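You operate a simulated robot arm through the tools that you are given. There is no shell and no other tool. Be economical: measure what you need, move in short steps, check, and stop when the job is done.

You are at the controls of a simulated robot arm. One attempt, no reset.

## Task
Screws tripped: stop the pump, then reset the relay; switch the fan on.
Fine: relay and fan switch are in the white cabinet; shut and latch it after.

Only the result counts: the job must be done as asked and must still hold three seconds after the hand-in. Knocking over, shifting, dropping, spilling or breaking anything else fails it.

## Robot
A 7-joint arm with a two-finger parallel gripper on a trunk, on a base that drives. Base frame: it is fixed to the floor where the robot stands at the start and does not move with it; the origin is under the middle of the robot, x ahead of it, y to its left, z up. Readings come in mm, degrees, newtons and seconds.
With the tool pointing down near the work surface it reaches from about 100 to 640 mm from the robot's upright axis, wherever it stands. Its first joint turns from -166.0 to 166.0 degrees. Places, roughly: blue relay button [2200, 1500, 400]; blue reset button on the strip [400, 0, 1100]; door latch [1900, 1300, 500]; fan switch [2200, 1600, 400]; heater knob five [2000, 1400, 700]; heater knob four [2100, 1500, 700]; heater knob one [2200, 1700, 700]; heater knob six [2000, 1300, 700]; heater knob three [2100, 1500, 700]; heater knob two [2200, 1600, 700]; red extruder switch [400, 0, 800]; screw start button [400, 0, 1200]; white cabinet door [2100, 1500, 500]. Payload 3.91 kg.
The tool frame sits at the grasp point between the pads (the TCP): z along the fingers, y along the line on which they close. The tips reach 30 mm beyond it. The gripper opens to 110 mm. The fingers are 20 mm wide and 10 mm thick; the gripper's body (48 by 112 mm) begins 55 mm behind the TCP.
Orientation is that of the tool frame in the base frame, as a unit quaternion [x, y, z, w]. With the fingers straight down and closing along the base's y, the tool's x points along the base's -x, its y along +y and its z along -z.

## Interface
- The arm moves only by the tool drive_tool. Its argument "steps" is a list that holds one entry, the list of rows, each a list of 7 numbers: the shift along the base's x, y, z in units of 200 mm (1.0 is 200 mm), then the turn, a rotation vector about the base's x, y, z in units of 90 degrees (1.0 is 90 degrees), then the closure, from 0 (fully open) to 1 (shut). In form: [[[x, y, z, ax, ay, az, fingers], ...]]. A call has 1 to 12 rows; each row is the pose to reach, as a shift and turn from the pose commanded when the call began. A call with a number of a shift or a turn outside -1 to 1 is refused whole. Rows are played at 5 a second. More than 50 mm and 8.6 degrees between two rows, or a gripper value outside its range, and nothing of the call is played. A pose out of reach is approached as far as the arm can. The call stops where the force on the tool passes 90 N (or 10 N more than at its start, if that is more) or the arm is blocked; 0.2 s more then pass. Each finger travels about 153 mm/s and halts on what it meets, pressing with about 34 N; the grip force reading is that of the motor and also rises with nothing between the fingers. The clock runs only during rows and for 0.2 s after the last one: add rows that repeat a pose to give the fingers time. It gives the time, the measured TCP pose, the force on the tool (base axes), the opening and the grip force at its end, in the units of the frame above (readings bear some noise), with the torque about the TCP (base axes, N m) and any sound that the robot's microphone picked up, and new pictures: "show" is both (left out), scene, wrist or none.
- Cameras (640 x 400 px; columns grow to the right, rows downward): "scene" is now at [9.6, 120.3, 1597.2]; the picture's right is [-0.31, -0.95, 0.00], its down [-0.43, 0.14, -0.89] and it looks along [0.85, -0.28, -0.45] (base axes); focal length 288 px, centre (320, 200). "wrist" rides on the gripper at [77, 7, -115] in the tool frame; the picture's right is [-0.09, 1.00, 0.00], its down [-0.80, -0.07, -0.59] and it looks along [-0.59, -0.05, 0.80] (tool axes); focal length 270 px, centre (320, 200). There is no depth. A picture from a camera that has moved, and an enlarged one, comes with that camera's place and axes in the base frame and with its lens.
- slide_trunk(by): slides the trunk up (or, below 0, down) by that many mm; the arm and the scene camera ride with it, the base frame stays. It gives what a move gives, with no picture.
- drive_base(legs): drives the robot by 1 to 6 legs, each [ahead, turn to the left] in mm and degrees, along the robot's own axes; the way and the turn of a leg run together, so that a leg with both is an arc; at most 1500 mm and 180 degrees a leg. The arm and the cameras ride along, it lands a little off, and it stops where it bumps. It gives what a move gives, and a new picture of the scene camera.
- head_to(pan, tilt): turns the head with the scene camera to pan (to the left, within 155 degrees either way) and tilt (down, from -29 to 69), counted from straight ahead of the robot. It gives what a move gives, and a new picture of the scene camera.
- enlarge(camera, box): a new picture of the part [left, top, right, bottom] of that camera's present view, enlarged. No time passes.
- close_job(): hands the job in; it is judged then, once.

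Work in short steps. Places have to be worked out from the pictures, the camera data and where the tool is seen: move nearer, look again, correct. Check each grasp and each placing, and mend what went wrong. You have 120 turns and 260 pictures in all, those below and enlarged ones among them. Open the gripper and draw the arm clear of the work before you hand the job in, unless the task says otherwise; then end with one line.

The tools are called as name(argument=value, ...) on one line, values as JSON. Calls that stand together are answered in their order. drive_tool: Moves the arm, as the interface text tells. Its arguments: {"type":"object","properties":{"steps":{"type":"array","items":{"type":"array","items":{"type":"array","items":{"type":"number"}}}},"show":{"type":"string","enum":["both","scene","wrist","none"]}},"required":["steps"]} The other tools are called the same way: slide_trunk (by) slides the trunk up or down; drive_base (legs) drives the base; head_to (pan, tilt) turns the head that bears the scene camera; enlarge (camera, box) takes an enlarged picture of a part of a camera's view; close_job () hands the job in.

At the start:

```text
t: 0.0
eef_pos: [334.9, 36.7, 1446.0]
ee_rot: [0.0, 1.0, 0.0, 0.0]
ft_force: [-0.1, 0.3, 0.4]
wrist_torque: [0.01, 0.0, -0.04]
finger_gap: 110.0
grip_force: 0.0
trunk travel left (down, up): [-550.0, 60.0]
robot x, y, heading: [-1.7, -0.2, -0.1]
head pan, tilt: [-18.1, 26.8]
```

scene: 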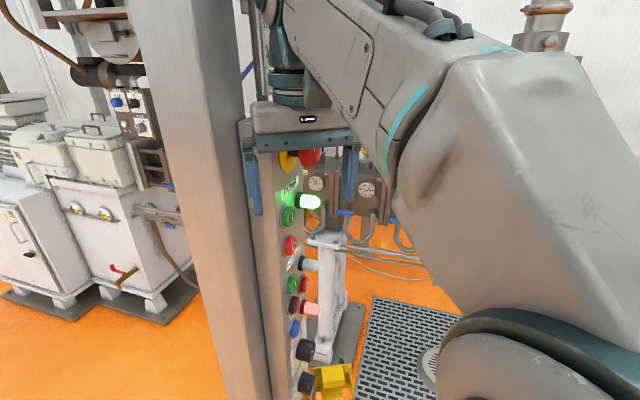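
wrist: 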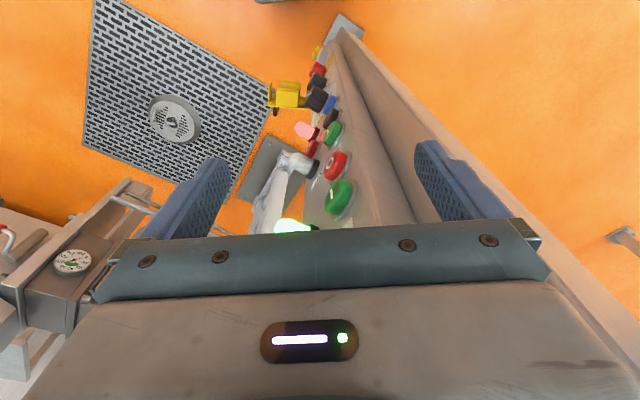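

The strip with buttons stands directly ahead, labelled in groups. I enlarge it to read the labels.

enlarge(camera="scene", box=[220, 130, 380, 400])

enlarge(camera="wrist", box=[240, 20, 400, 240])

enlarge(camera="scene", box=[0, 60, 220, 320])

```text
1.48 times, centred on (300, 265) of scene
camera zoom: at [9.6, 120.3, 1597.2], right [-0.31, -0.95, 0.0], down [-0.43, 0.14, -0.89], along [0.85, -0.28, -0.45], focal length 426 px, centre (350, 104)
```

zoom: 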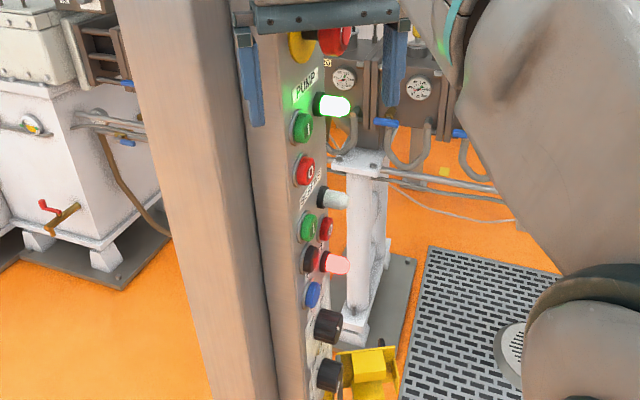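

```text
1.82 times, centred on (320, 130) of wrist
camera zoom: at [257.8, 44.1, 1561.9], right [0.09, 1.0, 0.0], down [0.8, -0.07, 0.59], along [0.59, -0.05, -0.8], focal length 491 px, centre (320, 327)
```

zoom: 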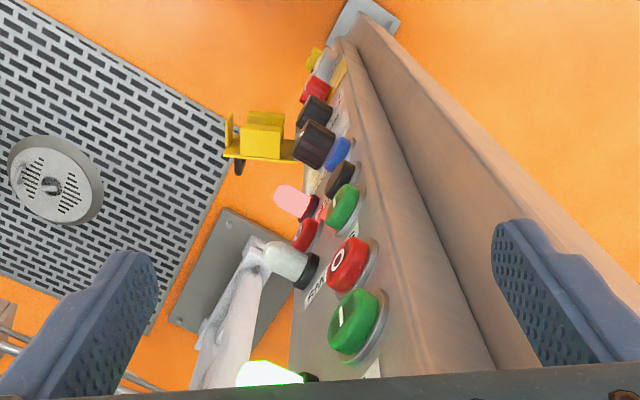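

```text
1.54 times, centred on (110, 190) of scene
camera zoom: at [9.6, 120.3, 1597.2], right [-0.31, -0.95, 0.0], down [-0.43, 0.14, -0.89], along [0.85, -0.28, -0.45], focal length 443 px, centre (643, 215)
```

zoom: 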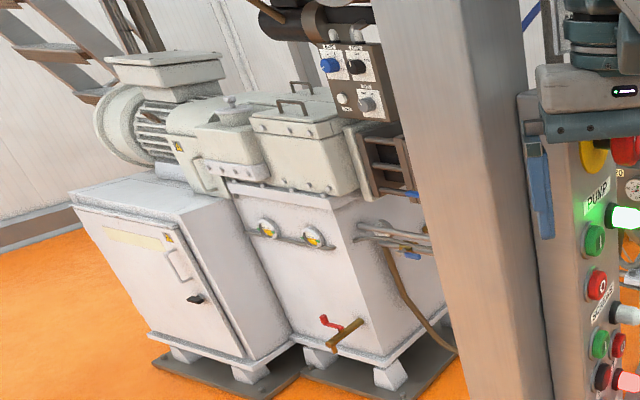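

Two-view triangulation puts the pump's stop O at about (392, 47, 1321). I need the panel's facing direction, so I back off a little and look.

drive_base(legs=[[-300, 0]])

head_to(pan=0, tilt=25)

```text
t: 2.1
eef_pos: [30.0, 37.1, 1447.4]
ee_rot: [-0.001, 1.0, 0.0, 0.001]
ft_force: [0.2, -0.5, 0.3]
wrist_torque: [0.01, 0.01, 0.03]
finger_gap: 109.7
grip_force: 0.0
trunk travel left (down, up): [-550.0, 60.0]
robot x, y, heading: [-303.2, -1.8, 0.0]
head pan, tilt: [-18.1, 26.8]
camera scene: at [-295.2, 120.0, 1597.2], right [-0.31, -0.95, 0.0], down [-0.43, 0.14, -0.89], along [0.85, -0.28, -0.45], focal length 288 px, centre (320, 200)
```

scene: 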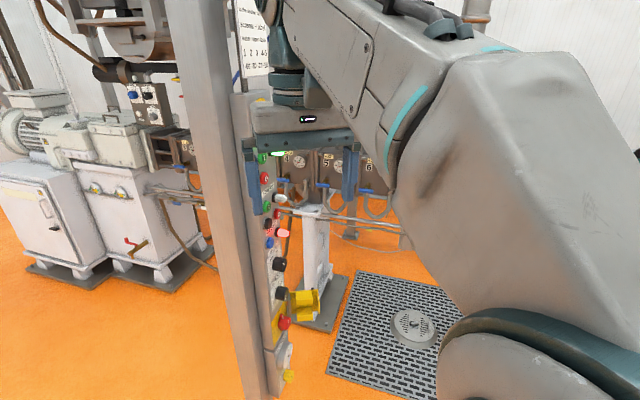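

```text
t: 2.9
eef_pos: [31.8, 37.8, 1445.5]
ee_rot: [0.0, 1.0, -0.001, 0.0]
ft_force: [-0.5, 0.0, 0.6]
wrist_torque: [-0.02, 0.02, 0.01]
finger_gap: 110.0
grip_force: 0.0
trunk travel left (down, up): [-550.0, 60.0]
robot x, y, heading: [-304.0, -2.9, -0.1]
head pan, tilt: [0.0, 25.0]
camera scene: at [-289.3, 148.4, 1600.1], right [0.0, -1.0, 0.0], down [-0.42, 0.0, -0.91], along [0.91, 0.0, -0.42], focal length 288 px, centre (320, 200)
```

scene: 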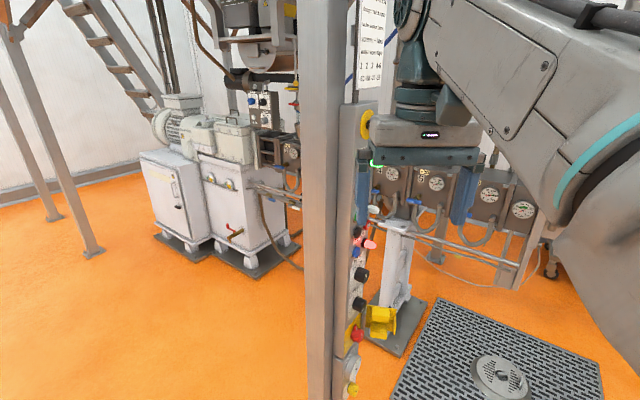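

The panel faces mainly -y. There is a placard behind; I swing the arm rightwards and zoom on it.

drive_tool(steps=[[[0, -0.25, 0, 0, 0, 0, 0], [0, -0.5, 0, 0, 0, 0, 0], [0, -0.75, 0, 0, 0, 0, 0], [0, -1.0, 0, 0, 0, 0, 0]]], show="scene")

enlarge(camera="scene", box=[330, 0, 430, 120])

enlarge(camera="scene", box=[320, 90, 440, 400])

```text
t: 3.9
eef_pos: [30.0, -168.2, 1445.4]
ee_rot: [-0.001, 1.0, -0.001, -0.001]
ft_force: [0.4, 0.0, 0.0]
wrist_torque: [0.05, 0.02, 0.0]
finger_gap: 110.2
grip_force: 0.1
trunk travel left (down, up): [-550.0, 60.0]
robot x, y, heading: [-305.3, -0.8, 0.2]
head pan, tilt: [0.0, 25.0]
camera scene: at [-288.9, 147.3, 1600.3], right [0.0, -1.0, 0.0], down [-0.42, 0.0, -0.91], along [0.91, 0.0, -0.42], focal length 288 px, centre (320, 200)
```

scene: 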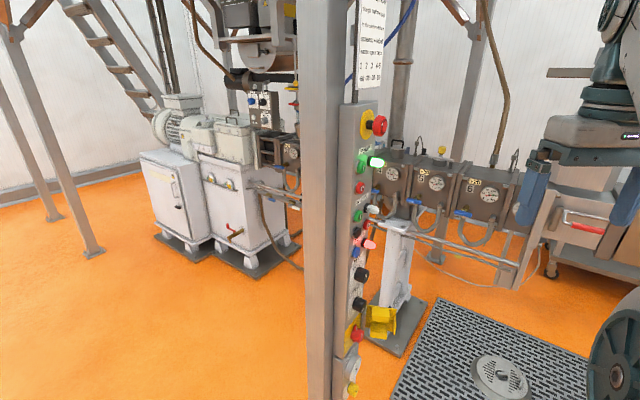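

```text
3.33 times, centred on (380, 60) of scene
camera zoom: at [-288.9, 147.3, 1600.3], right [0.0, -1.0, 0.0], down [-0.42, 0.0, -0.91], along [0.91, 0.0, -0.42], focal length 959 px, centre (120, 667)
```

zoom: 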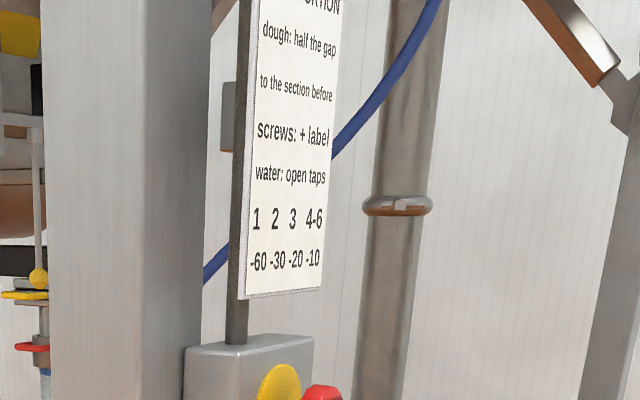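

```text
1.29 times, centred on (380, 245) of scene
camera zoom: at [-288.9, 147.3, 1600.3], right [0.0, -1.0, 0.0], down [-0.42, 0.0, -0.91], along [0.91, 0.0, -0.42], focal length 371 px, centre (243, 142)
```

zoom: 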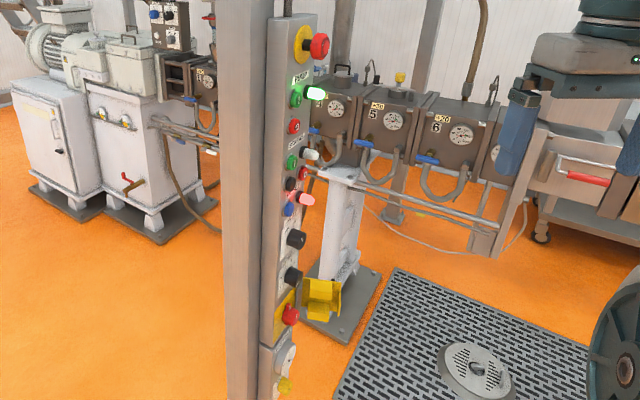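

The placard only concerns other settings. The panel's normal looks like (-0.5, -0.87, 0). I pitch the tool to horizontal with fingers closed, moving a bit forward in free space.

drive_tool(steps=[[[0.08, 0, 0, 0, -0.09, 0, 0.3], [0.16, 0, 0, 0, -0.18, 0, 0.6], [0.24, 0, 0, 0, -0.27, 0, 1], [0.32, 0, 0, 0, -0.36, 0, 1], [0.4, 0, 0, 0, -0.45, 0, 1], [0.48, 0, 0, 0, -0.54, 0, 1], [0.56, 0, 0, 0, -0.63, 0, 1], [0.64, 0, 0, 0, -0.72, 0, 1], [0.72, 0, 0, 0, -0.81, 0, 1], [0.8, 0, 0, 0, -0.9, 0, 1], [0.85, 0, 0, 0, -0.97, 0, 1], [0.85, 0, 0, 0, -1.0, 0, 1]]], show="both")

head_to(pan=-50, tilt=45)

```text
t: 6.5
eef_pos: [201.7, -164.0, 1445.2]
ee_rot: [0.0, 0.707, -0.001, 0.707]
ft_force: [0.9, -0.2, 0.1]
wrist_torque: [0.01, -0.02, -0.02]
finger_gap: 0.0
grip_force: 34.1
trunk travel left (down, up): [-550.0, 60.0]
robot x, y, heading: [-304.5, -2.9, -0.0]
head pan, tilt: [0.0, 25.0]
camera scene: at [-289.4, 148.0, 1600.2], right [0.0, -1.0, 0.0], down [-0.42, 0.0, -0.91], along [0.91, 0.0, -0.42], focal length 288 px, centre (320, 200)
camera wrist: at [87.2, -156.7, 1369.4], right [0.0, 1.0, 0.09], down [-0.59, -0.07, 0.8], along [0.8, -0.05, 0.59], focal length 270 px, centre (320, 200)
```

scene: 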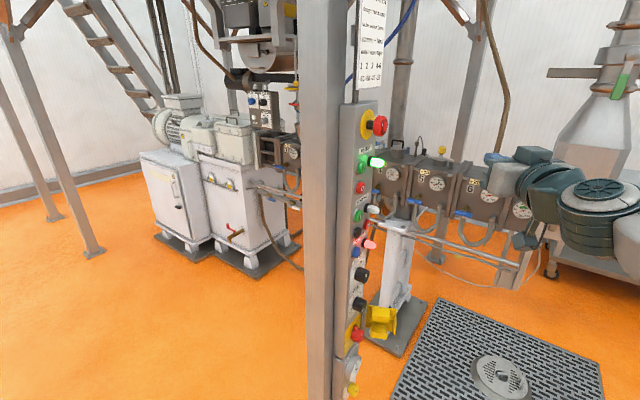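
wrist: 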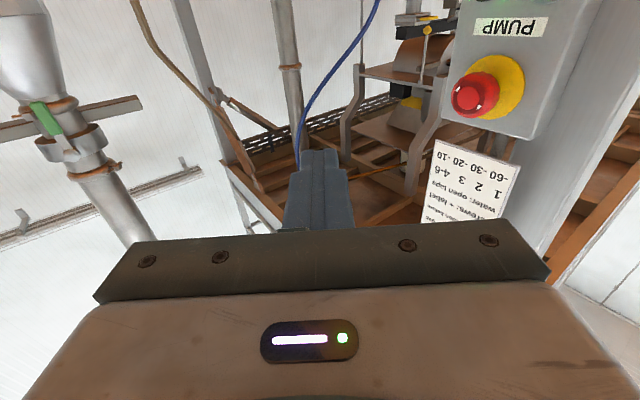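

```text
t: 7.7
eef_pos: [201.1, -163.6, 1446.4]
ee_rot: [0.001, 0.707, -0.001, 0.707]
ft_force: [-0.4, -0.3, 0.1]
wrist_torque: [0.0, 0.03, 0.02]
finger_gap: 0.0
grip_force: 33.8
trunk travel left (down, up): [-550.0, 60.0]
robot x, y, heading: [-301.6, -1.3, -0.1]
head pan, tilt: [-50.0, 45.0]
camera scene: at [-329.0, 86.0, 1569.6], right [-0.76, -0.65, 0.0], down [-0.46, 0.54, -0.71], along [0.46, -0.54, -0.71], focal length 288 px, centre (320, 200)
```

scene: 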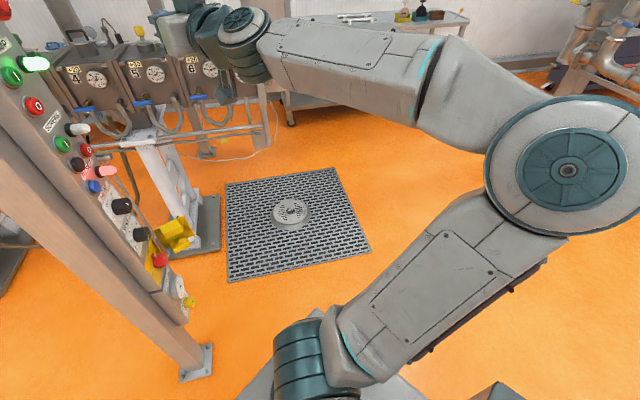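

The panel normal is (-0.505, -0.864), i.e. 30° off -y. Now I yaw the tool 60° left and tuck it in, in free space.

drive_tool(steps=[[[-0.06, 0.1, 0, 0, 0, 0.07, 1], [-0.12, 0.2, 0, 0, 0, 0.14, 1], [-0.18, 0.3, 0, 0, 0, 0.21, 1], [-0.24, 0.4, 0, 0, 0, 0.28, 1], [-0.3, 0.5, 0, 0, 0, 0.35, 1], [-0.36, 0.6, 0, 0, 0, 0.42, 1], [-0.42, 0.7, 0, 0, 0, 0.49, 1], [-0.48, 0.8, 0, 0, 0, 0.56, 1], [-0.54, 0.9, 0, 0, 0, 0.63, 1], [-0.6, 1.0, 0, 0, 0, 0.664, 1], [-0.6, 1.0, 0, 0, 0, 0.664, 1]]], show="none")

drive_base(legs=[[0, -35], [309, 0], [0, 35]])

head_to(pan=15, tilt=30)

drive_tool(steps=[[[0, 0, 0, 0, 0, 0, 1]]], show="wrist")

```text
t: 10.1
eef_pos: [81.9, 38.0, 1448.8]
ee_rot: [-0.352, 0.613, 0.352, 0.614]
ft_force: [0.1, -0.5, 0.4]
wrist_torque: [-0.03, -0.01, -0.02]
finger_gap: 0.0
grip_force: 33.4
trunk travel left (down, up): [-550.0, 60.0]
robot x, y, heading: [-301.9, -2.7, 0.2]
head pan, tilt: [-50.0, 45.0]
```

```text
t: 15.4
eef_pos: [337.6, -130.8, 1449.3]
ee_rot: [-0.356, 0.611, 0.356, 0.611]
ft_force: [-0.8, -0.3, -0.5]
wrist_torque: [0.01, -0.02, 0.0]
finger_gap: 0.0
grip_force: 33.6
trunk travel left (down, up): [-550.0, 60.0]
robot x, y, heading: [-46.8, -170.1, 0.6]
head pan, tilt: [-50.0, 45.0]
camera scene: at [-73.8, -87.9, 1569.6], right [-0.76, -0.65, 0.0], down [-0.46, 0.54, -0.71], along [0.46, -0.54, -0.71], focal length 288 px, centre (320, 200)
```

scene: 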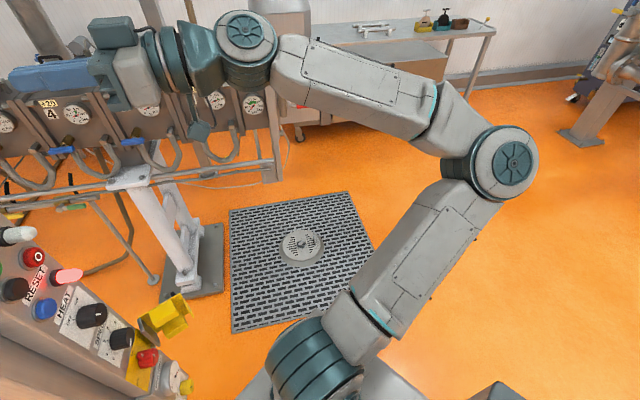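

```text
t: 16.8
eef_pos: [336.7, -130.6, 1447.7]
ee_rot: [-0.357, 0.611, 0.356, 0.611]
ft_force: [0.3, -0.3, 1.0]
wrist_torque: [0.0, 0.02, 0.01]
finger_gap: 0.2
grip_force: 33.6
trunk travel left (down, up): [-550.0, 60.0]
robot x, y, heading: [-43.7, -172.5, 0.6]
head pan, tilt: [15.0, 30.0]
camera scene: at [-40.0, -1.9, 1592.2], right [0.27, -0.96, 0.0], down [-0.48, -0.14, -0.87], along [0.83, 0.23, -0.5], focal length 288 px, centre (320, 200)
```

scene: 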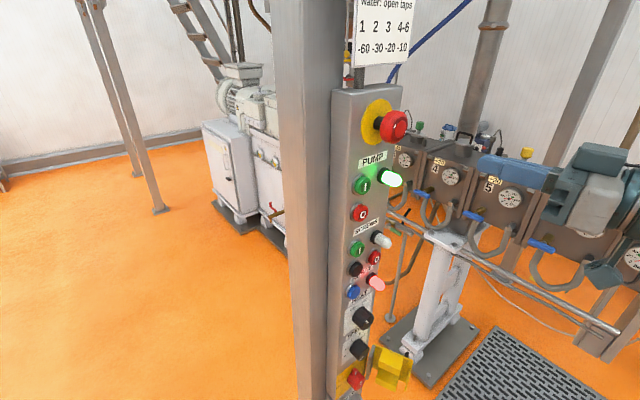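

```text
t: 17.2
eef_pos: [336.2, -131.4, 1449.3]
ee_rot: [-0.356, 0.611, 0.355, 0.612]
ft_force: [-0.9, 0.2, 0.6]
wrist_torque: [0.0, -0.03, -0.01]
finger_gap: 0.0
grip_force: 34.0
trunk travel left (down, up): [-550.0, 60.0]
robot x, y, heading: [-48.8, -176.2, 0.6]
head pan, tilt: [15.0, 30.0]
camera wrist: at [274.5, -227.0, 1372.2], right [-0.87, 0.49, 0.09], down [-0.23, -0.55, 0.8], along [0.44, 0.67, 0.59], focal length 270 px, centre (320, 200)
```

wrist: 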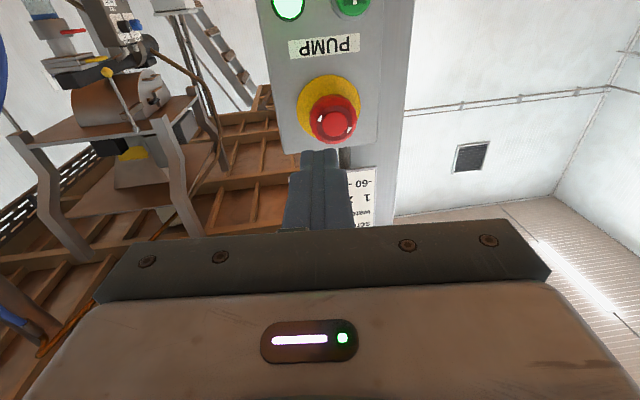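

Refined stop button: (392, 46, 1317) from the new view, consistent. I move the tool to face it, about 110 mm off.

drive_tool(steps=[[[-0.02, 0.07, -0.17, 0, 0, 0, 1], [-0.035, 0.14, -0.33, 0, 0, 0, 1], [-0.05, 0.21, -0.5, 0, 0, 0, 1], [-0.07, 0.28, -0.65, 0, 0, 0, 1], [-0.07, 0.28, -0.65, 0, 0, 0, 1]]], show="both")

```text
t: 18.4
eef_pos: [323.5, -75.7, 1318.6]
ee_rot: [-0.356, 0.611, 0.355, 0.612]
ft_force: [0.2, -0.1, 0.4]
wrist_torque: [0.01, 0.01, -0.02]
finger_gap: 0.0
grip_force: 34.2
trunk travel left (down, up): [-550.0, 60.0]
robot x, y, heading: [-48.7, -175.2, 0.4]
head pan, tilt: [15.0, 30.0]
camera scene: at [-40.0, -1.8, 1592.2], right [0.27, -0.96, 0.0], down [-0.48, -0.14, -0.87], along [0.83, 0.23, -0.5], focal length 288 px, centre (320, 200)
camera wrist: at [260.6, -171.4, 1242.1], right [-0.87, 0.49, 0.09], down [-0.23, -0.55, 0.8], along [0.44, 0.67, 0.59], focal length 270 px, centre (320, 200)
```

scene: 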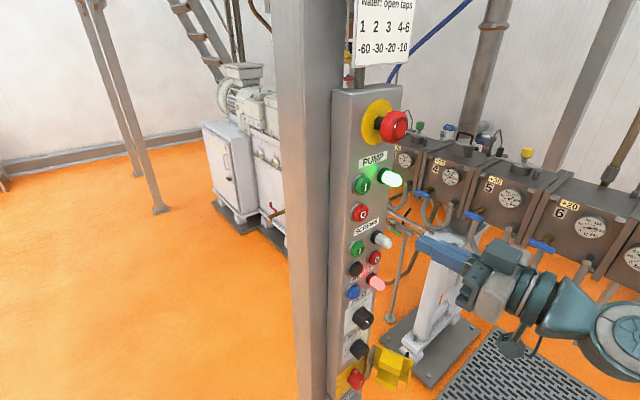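
wrist: 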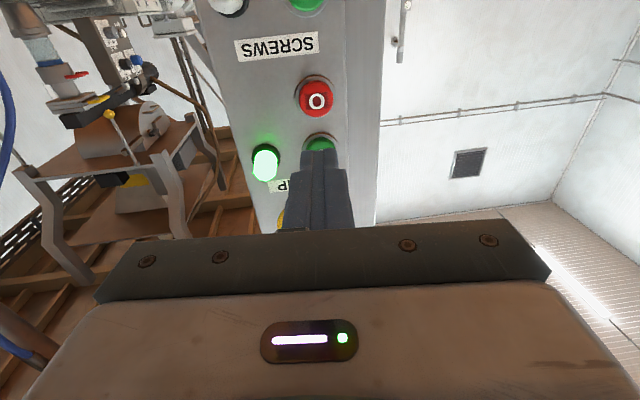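

Stop O lies on the tool axis, 4 mm lower. I advance 95 mm and check before pressing.

drive_tool(steps=[[[0.1, 0.174, -0.022, 0, 0, 0, 1], [0.19, 0.33, -0.022, 0, 0, 0, 1], [0.235, 0.413, -0.022, 0, 0, 0, 1], [0.235, 0.413, -0.022, 0, 0, 0, 1]]], show="both")

```text
t: 19.4
eef_pos: [370.5, 7.1, 1316.6]
ee_rot: [-0.356, 0.611, 0.355, 0.612]
ft_force: [0.5, -0.5, -1.1]
wrist_torque: [0.01, 0.01, 0.04]
finger_gap: 0.1
grip_force: 34.2
trunk travel left (down, up): [-550.0, 60.0]
robot x, y, heading: [-46.7, -172.0, 0.6]
head pan, tilt: [15.0, 30.0]
camera scene: at [-39.9, -1.8, 1592.2], right [0.27, -0.96, 0.0], down [-0.48, -0.14, -0.87], along [0.83, 0.23, -0.5], focal length 288 px, centre (320, 200)
camera wrist: at [307.5, -88.8, 1239.7], right [-0.87, 0.49, 0.09], down [-0.23, -0.55, 0.8], along [0.44, 0.67, 0.59], focal length 270 px, centre (320, 200)
```

scene: 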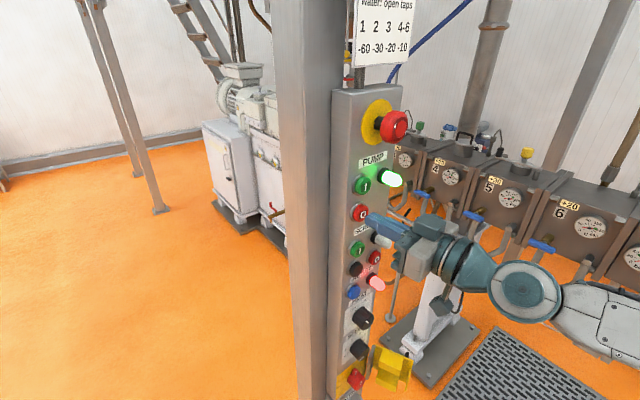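
wrist: 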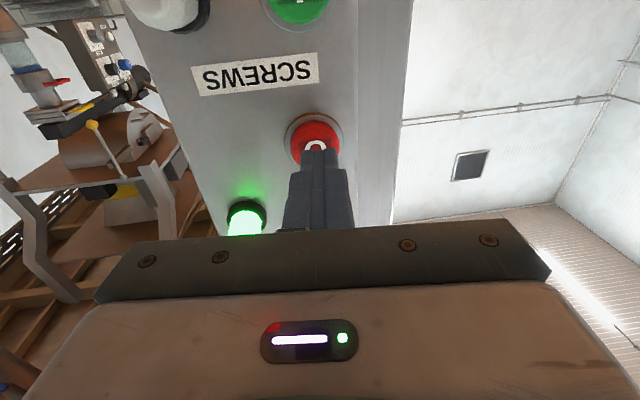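

Aligned, just short of the button. I press in small steps.

drive_tool(steps=[[[0.015, 0.026, 0, 0, 0, 0, 1], [0.025, 0.0435, 0, 0, 0, 0, 1], [0.035, 0.061, 0, 0, 0, 0, 1], [0.045, 0.078, 0, 0, 0, 0, 1], [0.055, 0.096, 0, 0, 0, 0, 1], [0.065, 0.113, 0, 0, 0, 0, 1]]], show="both")

```text
t: 20.8
eef_pos: [381.4, 25.1, 1316.0]
ee_rot: [-0.356, 0.611, 0.356, 0.611]
ft_force: [-12.8, -24.2, -11.5]
wrist_torque: [-0.29, 0.22, -0.16]
finger_gap: 0.3
grip_force: 33.7
trunk travel left (down, up): [-550.0, 60.0]
robot x, y, heading: [-50.3, -173.0, 0.5]
head pan, tilt: [15.0, 30.0]
heard: click
camera scene: at [-41.4, -6.4, 1592.5], right [0.27, -0.96, 0.0], down [-0.48, -0.13, -0.87], along [0.83, 0.23, -0.5], focal length 288 px, centre (320, 200)
camera wrist: at [319.1, -70.2, 1239.5], right [-0.87, 0.49, 0.09], down [-0.23, -0.55, 0.8], along [0.44, 0.67, 0.59], focal length 270 px, centre (320, 200)
```

scene: 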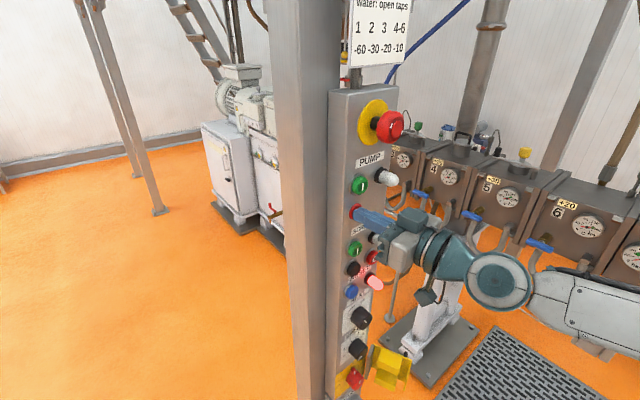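
wrist: 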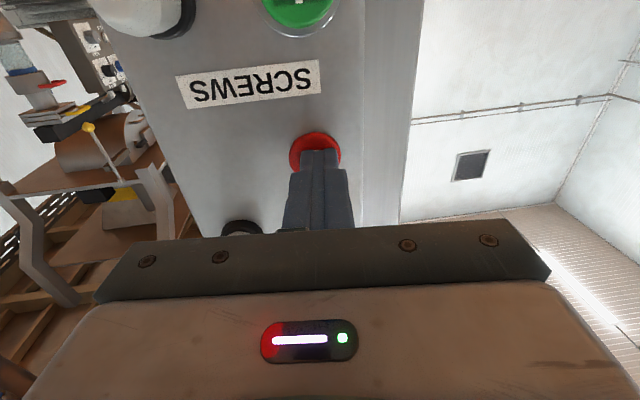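

Click heard and the pump lamp is dark: pump stopped. I withdraw.

drive_tool(steps=[[[-0.1, -0.17, 0, 0, 0, 0, 1], [-0.2, -0.34, 0, 0, 0, 0, 1], [-0.3, -0.52, 0, 0, 0, 0, 1], [-0.4, -0.69, 0, 0, 0, 0, 1], [-0.5, -0.87, 0, 0, 0, 0, 1]]], show="none")

head_to(pan=35, tilt=30)

head_to(pan=80, tilt=40)

```text
t: 22.0
eef_pos: [281.8, -146.1, 1315.0]
ee_rot: [-0.357, 0.61, 0.354, 0.612]
ft_force: [0.6, 0.0, -0.6]
wrist_torque: [-0.04, 0.01, -0.03]
finger_gap: 0.0
grip_force: 33.6
trunk travel left (down, up): [-550.0, 60.0]
robot x, y, heading: [-45.6, -171.7, 0.8]
head pan, tilt: [15.0, 30.0]
```

```text
t: 22.8
eef_pos: [282.3, -146.4, 1315.1]
ee_rot: [-0.357, 0.611, 0.355, 0.611]
ft_force: [-0.1, -0.5, -0.4]
wrist_torque: [0.01, 0.02, 0.01]
finger_gap: 0.0
grip_force: 33.6
trunk travel left (down, up): [-550.0, 60.0]
robot x, y, heading: [-47.2, -176.0, 0.8]
head pan, tilt: [35.0, 30.0]
camera scene: at [-53.6, 26.4, 1592.2], right [0.58, -0.81, 0.0], down [-0.41, -0.29, -0.87], along [0.7, 0.51, -0.5], focal length 288 px, centre (320, 200)
```

scene: 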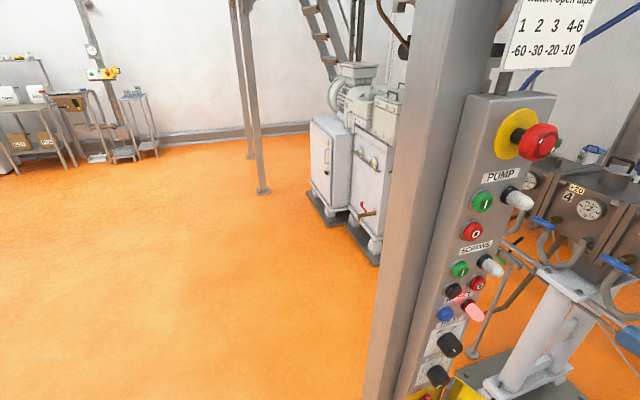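

```text
t: 23.9
eef_pos: [282.1, -145.0, 1314.4]
ee_rot: [-0.356, 0.611, 0.355, 0.612]
ft_force: [0.7, 0.9, -0.2]
wrist_torque: [-0.01, -0.01, -0.01]
finger_gap: 0.0
grip_force: 33.8
trunk travel left (down, up): [-550.0, 60.0]
robot x, y, heading: [-44.0, -177.3, 0.9]
head pan, tilt: [80.0, 40.0]
camera scene: at [-113.3, 57.5, 1576.9], right [0.99, -0.16, 0.0], down [-0.1, -0.63, -0.77], along [0.12, 0.76, -0.64], focal length 288 px, centre (320, 200)
```

scene: 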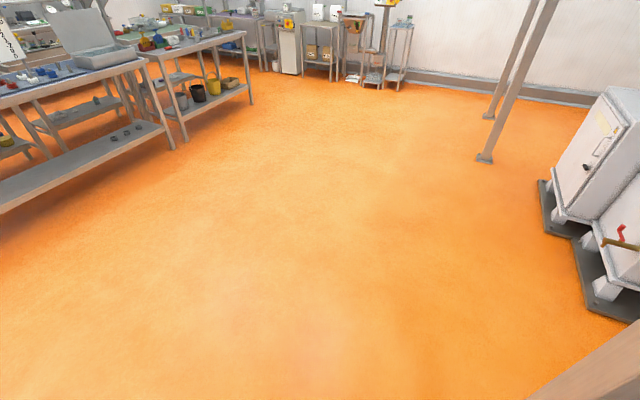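

Lamp out; reset untouched. I back off from the panel, then drive round it towards the front of the white cabinet.

drive_base(legs=[[-400, 0], [0, 74], [900, 0], [0, -40.5], [1500, 0]])

head_to(pan=-40, tilt=35)

```text
t: 43.0
eef_pos: [1341.5, 1767.0, 1314.4]
ee_rot: [0.519, -0.48, -0.518, -0.481]
ft_force: [-0.1, -1.0, 0.5]
wrist_torque: [0.01, 0.01, 0.01]
finger_gap: 0.0
grip_force: 34.9
trunk travel left (down, up): [-550.0, 60.0]
robot x, y, heading: [1087.0, 1560.8, 35.0]
head pan, tilt: [80.0, 40.0]
camera scene: at [898.9, 1714.6, 1576.9], right [0.91, 0.42, 0.0], down [0.27, -0.58, -0.77], along [-0.32, 0.7, -0.64], focal length 288 px, centre (320, 200)
```

scene: 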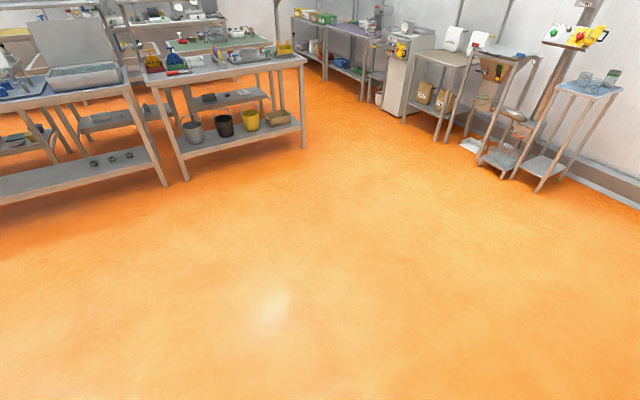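

```text
t: 45.0
eef_pos: [1342.3, 1767.1, 1314.2]
ee_rot: [0.519, -0.48, -0.518, -0.481]
ft_force: [-0.2, 0.9, -0.9]
wrist_torque: [-0.02, 0.01, -0.01]
finger_gap: 0.0
grip_force: 33.8
trunk travel left (down, up): [-550.0, 60.0]
robot x, y, heading: [1082.3, 1559.5, 34.7]
head pan, tilt: [-40.0, 35.0]
camera scene: at [1022.0, 1629.2, 1584.4], right [-0.09, -1.0, 0.0], down [-0.57, 0.05, -0.82], along [0.82, -0.08, -0.57], focal length 288 px, centre (320, 200)
```

scene: 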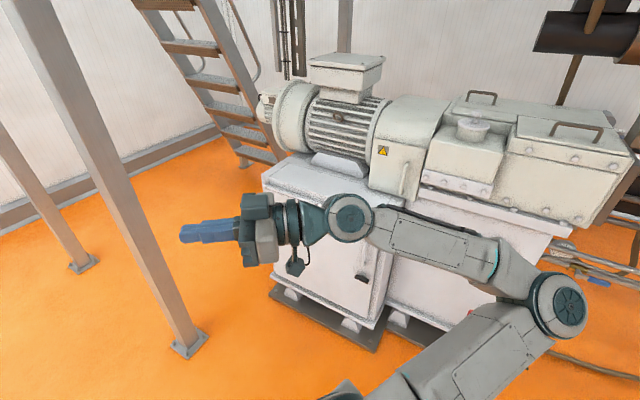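

The latch is at about (1922, 1346, 500) and the door face normal points about (-0.82, 0.57). I drive to stand in front of the latch side, then look.

drive_base(legs=[[0, -35], [200, 0], [0, -33]])

head_to(pan=10, tilt=45)

```text
t: 49.8
eef_pos: [1578.3, 1403.5, 1314.2]
ee_rot: [-0.168, 0.687, 0.167, 0.687]
ft_force: [0.0, 0.5, 0.3]
wrist_torque: [0.01, 0.0, 0.03]
finger_gap: 0.0
grip_force: 33.3
trunk travel left (down, up): [-550.0, 60.0]
robot x, y, heading: [1289.9, 1560.3, -32.3]
head pan, tilt: [-40.0, 35.0]
camera scene: at [1328.4, 1641.9, 1584.4], right [-0.95, -0.3, 0.0], down [-0.17, 0.55, -0.82], along [0.25, -0.78, -0.57], focal length 288 px, centre (320, 200)
```

scene: 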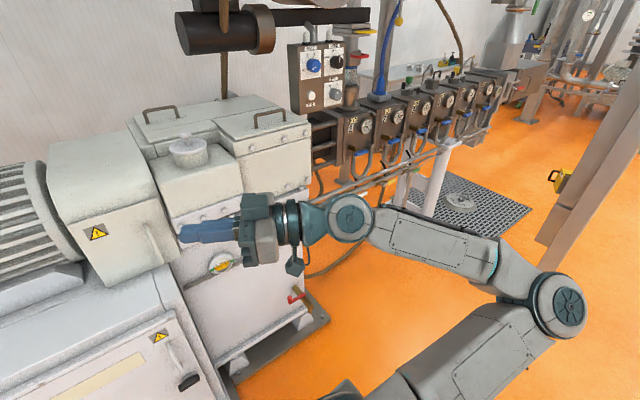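

```text
t: 51.0
eef_pos: [1579.6, 1402.7, 1314.6]
ee_rot: [-0.167, 0.687, 0.167, 0.687]
ft_force: [0.5, -0.6, 0.0]
wrist_torque: [-0.01, 0.02, 0.02]
finger_gap: 0.1
grip_force: 33.9
trunk travel left (down, up): [-550.0, 60.0]
robot x, y, heading: [1289.3, 1560.3, -32.2]
head pan, tilt: [10.0, 45.0]
camera scene: at [1377.0, 1694.9, 1569.6], right [-0.38, -0.93, 0.0], down [-0.65, 0.27, -0.71], along [0.65, -0.27, -0.71], focal length 288 px, centre (320, 200)
```

scene: 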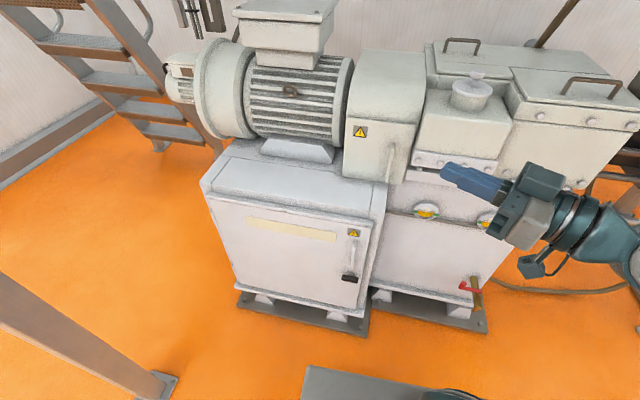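

enlarge(camera="scene", box=[310, 200, 406, 320])

enlarge(camera="scene", box=[190, 150, 400, 340])

```text
3.33 times, centred on (358, 260) of scene
camera zoom: at [1377.0, 1694.9, 1569.6], right [-0.38, -0.93, 0.0], down [-0.65, 0.27, -0.71], along [0.65, -0.27, -0.71], focal length 959 px, centre (193, 0)
```

zoom: 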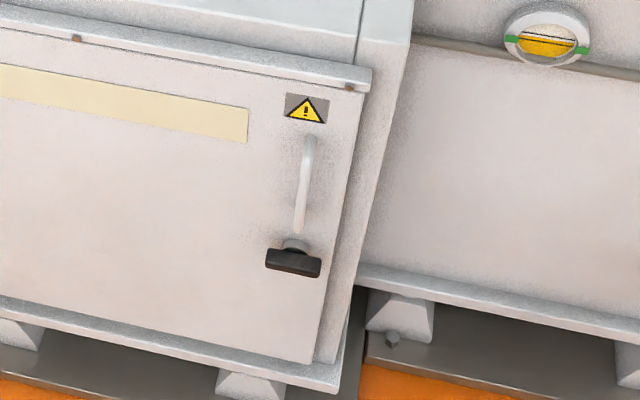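

```text
2.11 times, centred on (295, 245) of scene
camera zoom: at [1377.0, 1694.9, 1569.6], right [-0.38, -0.93, 0.0], down [-0.65, 0.27, -0.71], along [0.65, -0.27, -0.71], focal length 606 px, centre (373, 105)
```

zoom: 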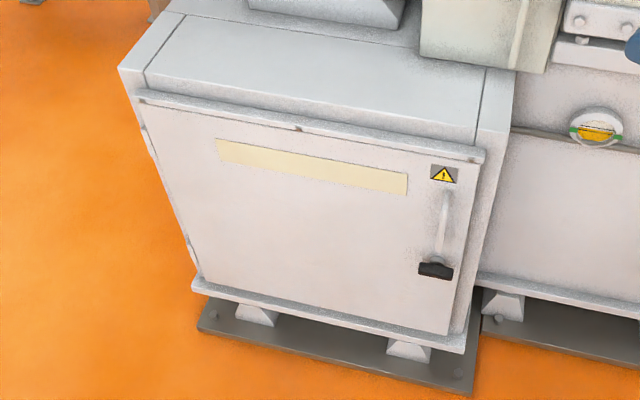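

The latch is a black horizontal wing at about (1885, 1350, 490), with a vertical pull handle above it and hinges on the left; door plane heading is -34°. I yaw the tool to face the door, then lower the trunk.

drive_tool(steps=[[[0.06, 0.03, 0, 0, 0, -0.08, 1], [0.12, 0.07, 0, 0, 0, -0.16, 1], [0.18, 0.1, 0, 0, 0, -0.24, 1], [0.24, 0.13, 0, 0, 0, -0.32, 1], [0.3, 0.17, 0, 0, 0, -0.4, 1], [0.36, 0.2, 0, 0, 0, -0.48, 1], [0.42, 0.24, 0, 0, 0, -0.56, 1], [0.48, 0.27, 0, 0, 0, -0.64, 1], [0.54, 0.3, 0, 0, 0, -0.69, 1], [0.6, 0.33, 0, 0, 0, -0.69, 1], [0.6, 0.33, 0, 0, 0, -0.69, 1]]], show="none")

slide_trunk(by=-400)

drive_tool(steps=[[[0, 0, 0, 0, 0, 0, 1]]], show="both")

```text
t: 53.4
eef_pos: [1696.0, 1455.0, 1300.0]
ee_rot: [0.238, 0.692, -0.168, 0.66]
ft_force: [0.6, -0.4, 0.8]
wrist_torque: [0.01, 0.0, 0.03]
finger_gap: 0.0
grip_force: 34.0
out of reach, approached as far as the arm can: row 2, 3, 4, 5, 6, 7, 8
trunk travel left (down, up): [-550.0, 60.0]
robot x, y, heading: [1285.4, 1560.3, -32.3]
head pan, tilt: [10.0, 45.0]
```

```text
t: 54.1
eef_pos: [1705.7, 1473.0, 1272.0]
ee_rot: [0.219, 0.708, -0.155, 0.653]
ft_force: [0.6, 0.3, -0.3]
wrist_torque: [0.03, 0.01, 0.01]
finger_gap: 0.2
grip_force: 34.2
trunk travel left (down, up): [-536.0, 74.0]
robot x, y, heading: [1289.2, 1561.5, -32.4]
head pan, tilt: [10.0, 45.0]
stopped: the arm was blocked; the commanded pose is now the measured one
```

```text
t: 54.5
eef_pos: [1705.0, 1471.8, 1275.5]
ee_rot: [0.219, 0.707, -0.156, 0.655]
ft_force: [-0.1, -0.4, 0.9]
wrist_torque: [-0.02, 0.0, 0.0]
finger_gap: 0.1
grip_force: 33.9
trunk travel left (down, up): [-536.0, 74.0]
robot x, y, heading: [1285.2, 1558.7, -32.1]
head pan, tilt: [10.0, 45.0]
camera scene: at [1377.1, 1695.2, 1554.4], right [-0.38, -0.93, 0.0], down [-0.65, 0.27, -0.71], along [0.65, -0.27, -0.71], focal length 288 px, centre (320, 200)
camera wrist: at [1607.2, 1544.3, 1211.6], right [0.52, 0.84, 0.15], down [-0.51, 0.16, 0.85], along [0.69, -0.52, 0.51], focal length 270 px, centre (320, 200)
```

scene: 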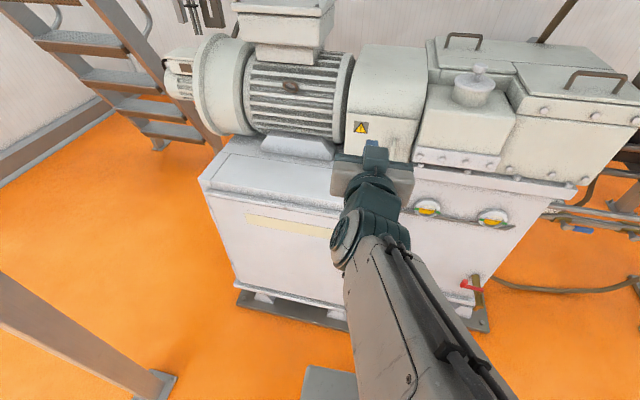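
wrist: 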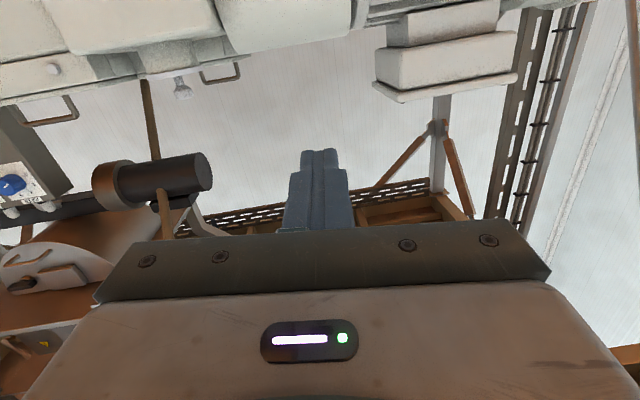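

The trunk move was blocked after 14 mm, perhaps by a joint or something under the arm. I look down at the arm.

head_to(pan=-30, tilt=60)

```text
t: 55.5
eef_pos: [1705.4, 1471.9, 1277.5]
ee_rot: [0.221, 0.707, -0.156, 0.654]
ft_force: [-0.6, -0.5, 0.3]
wrist_torque: [-0.03, 0.02, -0.02]
finger_gap: 0.0
grip_force: 34.2
trunk travel left (down, up): [-536.0, 74.0]
robot x, y, heading: [1287.5, 1555.1, -32.4]
head pan, tilt: [-30.0, 60.0]
camera scene: at [1333.0, 1667.1, 1536.0], right [-0.88, -0.47, 0.0], down [-0.4, 0.77, -0.5], along [0.23, -0.44, -0.87], focal length 288 px, centre (320, 200)
```

scene: 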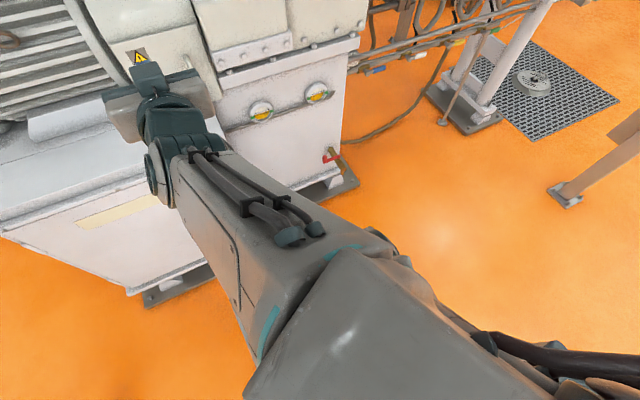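

The arm is now elbow-up with its commanded pose reset; nothing seems in contact. I retry the trunk in a smaller amount.

slide_trunk(by=-100)

```text
t: 56.9
eef_pos: [1714.4, 1461.2, 1152.3]
ee_rot: [0.233, 0.728, -0.146, 0.628]
ft_force: [-0.3, 0.4, 0.0]
wrist_torque: [0.01, -0.01, -0.02]
finger_gap: 0.0
grip_force: 34.1
trunk travel left (down, up): [-436.0, 174.0]
robot x, y, heading: [1285.2, 1558.6, -32.6]
head pan, tilt: [-30.0, 60.0]
```

slide_trunk(by=-200)

slide_trunk(by=-236)

head_to(pan=0, tilt=45)

```text
t: 58.0
eef_pos: [1721.6, 1456.9, 1040.2]
ee_rot: [0.241, 0.745, -0.132, 0.607]
ft_force: [-0.4, 0.4, 0.0]
wrist_torque: [0.02, -0.01, -0.01]
finger_gap: 0.0
grip_force: 34.2
trunk travel left (down, up): [-347.0, 263.0]
robot x, y, heading: [1287.2, 1558.1, -32.3]
head pan, tilt: [-30.0, 60.0]
stopped: the arm was blocked; the commanded pose is now the measured one
```

```text
t: 60.5
eef_pos: [1731.6, 1445.5, 769.4]
ee_rot: [0.261, 0.775, -0.112, 0.564]
ft_force: [-0.8, 0.9, -0.1]
wrist_torque: [0.01, -0.04, -0.01]
finger_gap: 0.0
grip_force: 34.3
trunk travel left (down, up): [-111.0, 499.0]
robot x, y, heading: [1287.3, 1558.3, -32.4]
head pan, tilt: [-30.0, 60.0]
```

```text
t: 61.4
eef_pos: [1732.3, 1445.1, 770.4]
ee_rot: [0.261, 0.774, -0.112, 0.565]
ft_force: [-0.5, -0.1, 1.1]
wrist_torque: [0.01, 0.0, -0.02]
finger_gap: 0.0
grip_force: 33.9
trunk travel left (down, up): [-111.0, 499.0]
robot x, y, heading: [1288.0, 1558.0, -32.1]
head pan, tilt: [0.0, 45.0]
camera scene: at [1370.6, 1682.6, 1130.5], right [-0.53, -0.85, 0.0], down [-0.6, 0.38, -0.71], along [0.6, -0.38, -0.71], focal length 288 px, centre (320, 200)
```

scene: 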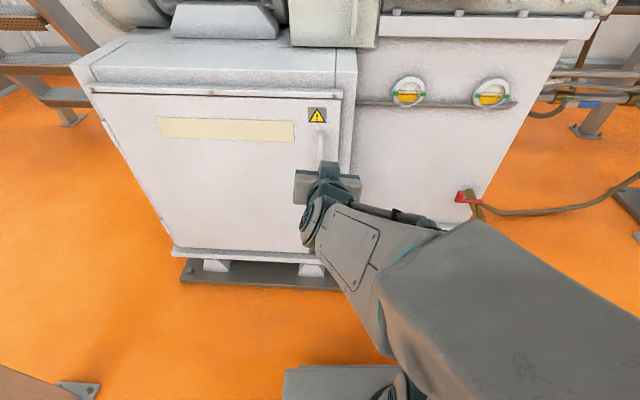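

Trunk is down now. I correct the tool's pitch and yaw to face the door squarely, lowering to about z=570.

drive_tool(steps=[[[0, 0, -0.15, -0.05, -0.04, -0.013, 1], [-0.02, 0.03, -0.3, -0.1, -0.08, -0.026, 1], [-0.04, 0.05, -0.45, -0.15, -0.12, -0.04, 1], [-0.06, 0.085, -0.6, -0.182, -0.144, -0.047, 1], [-0.06, 0.085, -0.75, -0.182, -0.144, -0.047, 1], [-0.06, 0.085, -0.9, -0.182, -0.144, -0.047, 1], [-0.06, 0.085, -1.0, -0.182, -0.144, -0.047, 1], [-0.06, 0.085, -1.0, -0.182, -0.144, -0.047, 1]]], show="both")

```text
t: 63.2
eef_pos: [1757.4, 1489.1, 589.0]
ee_rot: [0.194, 0.635, -0.233, 0.711]
ft_force: [-0.7, -0.3, -0.2]
wrist_torque: [-0.01, -0.03, 0.02]
finger_gap: 0.0
grip_force: 34.0
out of reach, approached as far as the arm can: row 1, 2, 3, 4, 5, 6, 7, 8
trunk travel left (down, up): [-111.0, 499.0]
robot x, y, heading: [1290.9, 1558.3, -32.4]
head pan, tilt: [0.0, 45.0]
camera scene: at [1370.7, 1682.7, 1131.0], right [-0.53, -0.85, 0.0], down [-0.6, 0.38, -0.71], along [0.6, -0.38, -0.71], focal length 288 px, centre (320, 200)
camera wrist: at [1674.9, 1553.0, 499.7], right [0.57, 0.82, 0.07], down [-0.59, 0.35, 0.73], along [0.57, -0.45, 0.68], focal length 270 px, centre (320, 200)
```

scene: 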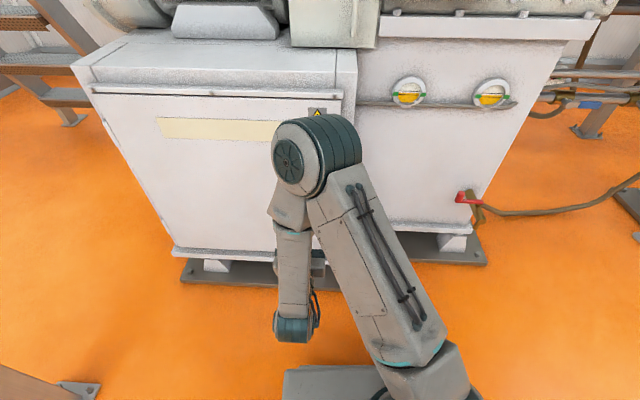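
wrist: 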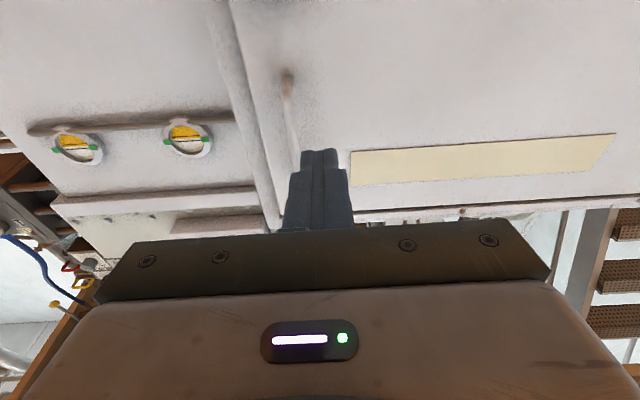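

The latch bar region is above the picture; the arm struggles in this roll. I try rolling +90° about the tool axis (needed anyway to grip the horizontal wing).

drive_tool(steps=[[[0, 0, 0, 0.073, -0.051, 0.011, 1], [0, 0, 0, 0.146, -0.103, 0.021, 1], [0, 0, 0, 0.219, -0.154, 0.032, 1], [0, 0, 0, 0.293, -0.206, 0.042, 1], [0, 0, 0, 0.366, -0.257, 0.053, 1], [0, 0, 0, 0.439, -0.309, 0.064, 1], [0, 0, 0, 0.512, -0.36, 0.074, 1], [0, 0, 0, 0.585, -0.412, 0.085, 1], [0, 0, 0, 0.659, -0.463, 0.096, 1], [0, 0, 0, 0.732, -0.515, 0.106, 1], [0, 0, 0, 0.813, -0.572, 0.118, 1], [0, 0, 0, 0.813, -0.572, 0.118, 1]]], show="both")

```text
refused: row 11 steps farther than a row can; nothing moved
```

drive_tool(steps=[[[0, 0, 0, 0.073, -0.051, 0.011, 1], [0, 0, 0, 0.146, -0.103, 0.021, 1], [0, 0, 0, 0.219, -0.154, 0.032, 1], [0, 0, 0, 0.293, -0.206, 0.042, 1], [0, 0, 0, 0.366, -0.257, 0.053, 1], [0, 0, 0, 0.439, -0.309, 0.064, 1], [0, 0, 0, 0.512, -0.36, 0.074, 1], [0, 0, 0, 0.585, -0.412, 0.085, 1], [0, 0, 0, 0.659, -0.463, 0.096, 1], [0, 0, 0, 0.732, -0.515, 0.106, 1], [0, 0, 0, 0.8, -0.563, 0.116, 1], [0, 0, 0, 0.813, -0.572, 0.118, 1]]], show="both")

```text
t: 65.8
eef_pos: [1756.8, 1489.1, 590.3]
ee_rot: [0.585, 0.311, 0.339, 0.668]
ft_force: [-0.8, -0.8, 0.1]
wrist_torque: [0.01, -0.02, -0.03]
finger_gap: 0.0
grip_force: 33.6
trunk travel left (down, up): [-111.0, 499.0]
robot x, y, heading: [1287.2, 1560.6, -32.6]
head pan, tilt: [0.0, 45.0]
camera scene: at [1370.7, 1682.7, 1131.0], right [-0.53, -0.85, 0.0], down [-0.6, 0.38, -0.71], along [0.6, -0.38, -0.71], focal length 288 px, centre (320, 200)
camera wrist: at [1707.6, 1620.0, 583.0], right [-0.14, 0.01, 0.99], down [-0.94, -0.32, -0.13], along [0.31, -0.95, 0.06], focal length 270 px, centre (320, 200)
```

scene: 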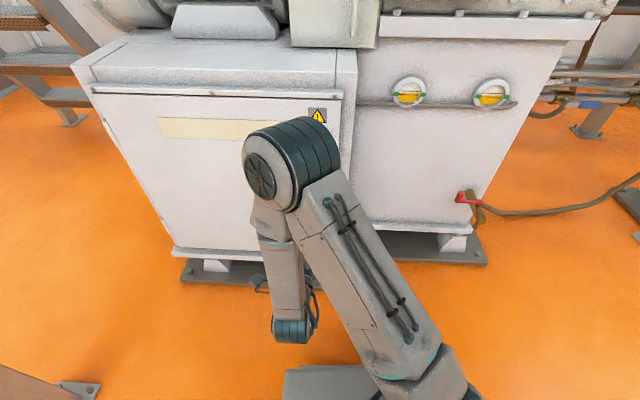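
wrist: 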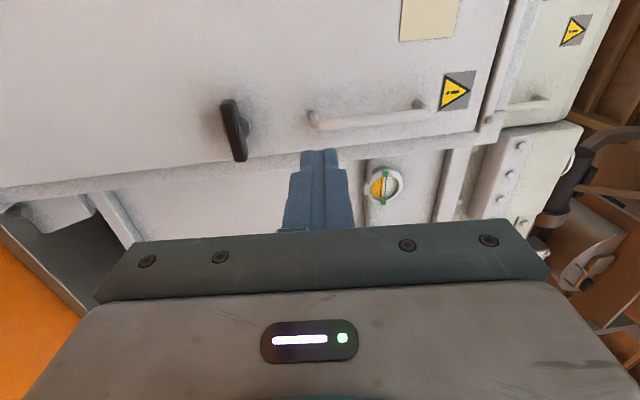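

Now the latch and handle are visible; latch about (1893, 1348, 510). I level the tool and approach to ~110 mm off with fingers half open.

drive_tool(steps=[[[0.05, -0.08, -0.08, 0.015, 0.022, 0.005, 0.8], [0.1, -0.16, -0.16, 0.03, 0.044, 0.01, 0.6], [0.15, -0.25, -0.25, 0.045, 0.064, 0.012, 0.45], [0.19, -0.33, -0.33, 0.045, 0.064, 0.012, 0.45], [0.225, -0.395, -0.39, 0.045, 0.064, 0.012, 0.45], [0.225, -0.395, -0.39, 0.045, 0.064, 0.012, 0.45]]], show="wrist")

```text
t: 67.2
eef_pos: [1799.7, 1409.1, 511.9]
ee_rot: [0.622, 0.338, 0.326, 0.626]
ft_force: [0.0, -0.2, 0.1]
wrist_torque: [-0.04, 0.0, 0.0]
finger_gap: 60.6
grip_force: 0.1
trunk travel left (down, up): [-111.0, 499.0]
robot x, y, heading: [1288.6, 1558.7, -32.2]
head pan, tilt: [0.0, 45.0]
camera wrist: at [1748.9, 1538.5, 518.6], right [-0.04, -0.06, 1.0], down [-0.94, -0.33, -0.06], along [0.33, -0.94, -0.04], focal length 270 px, centre (320, 200)
```

wrist: 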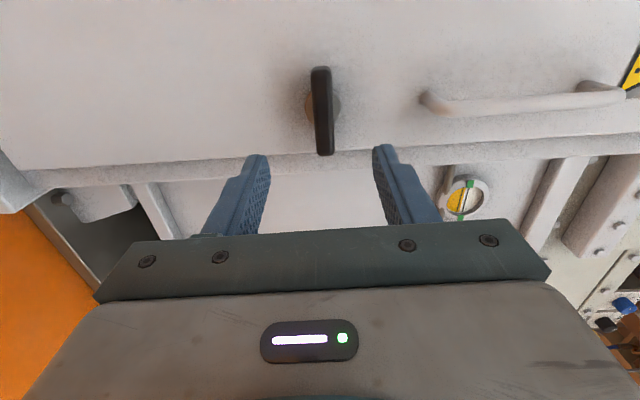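

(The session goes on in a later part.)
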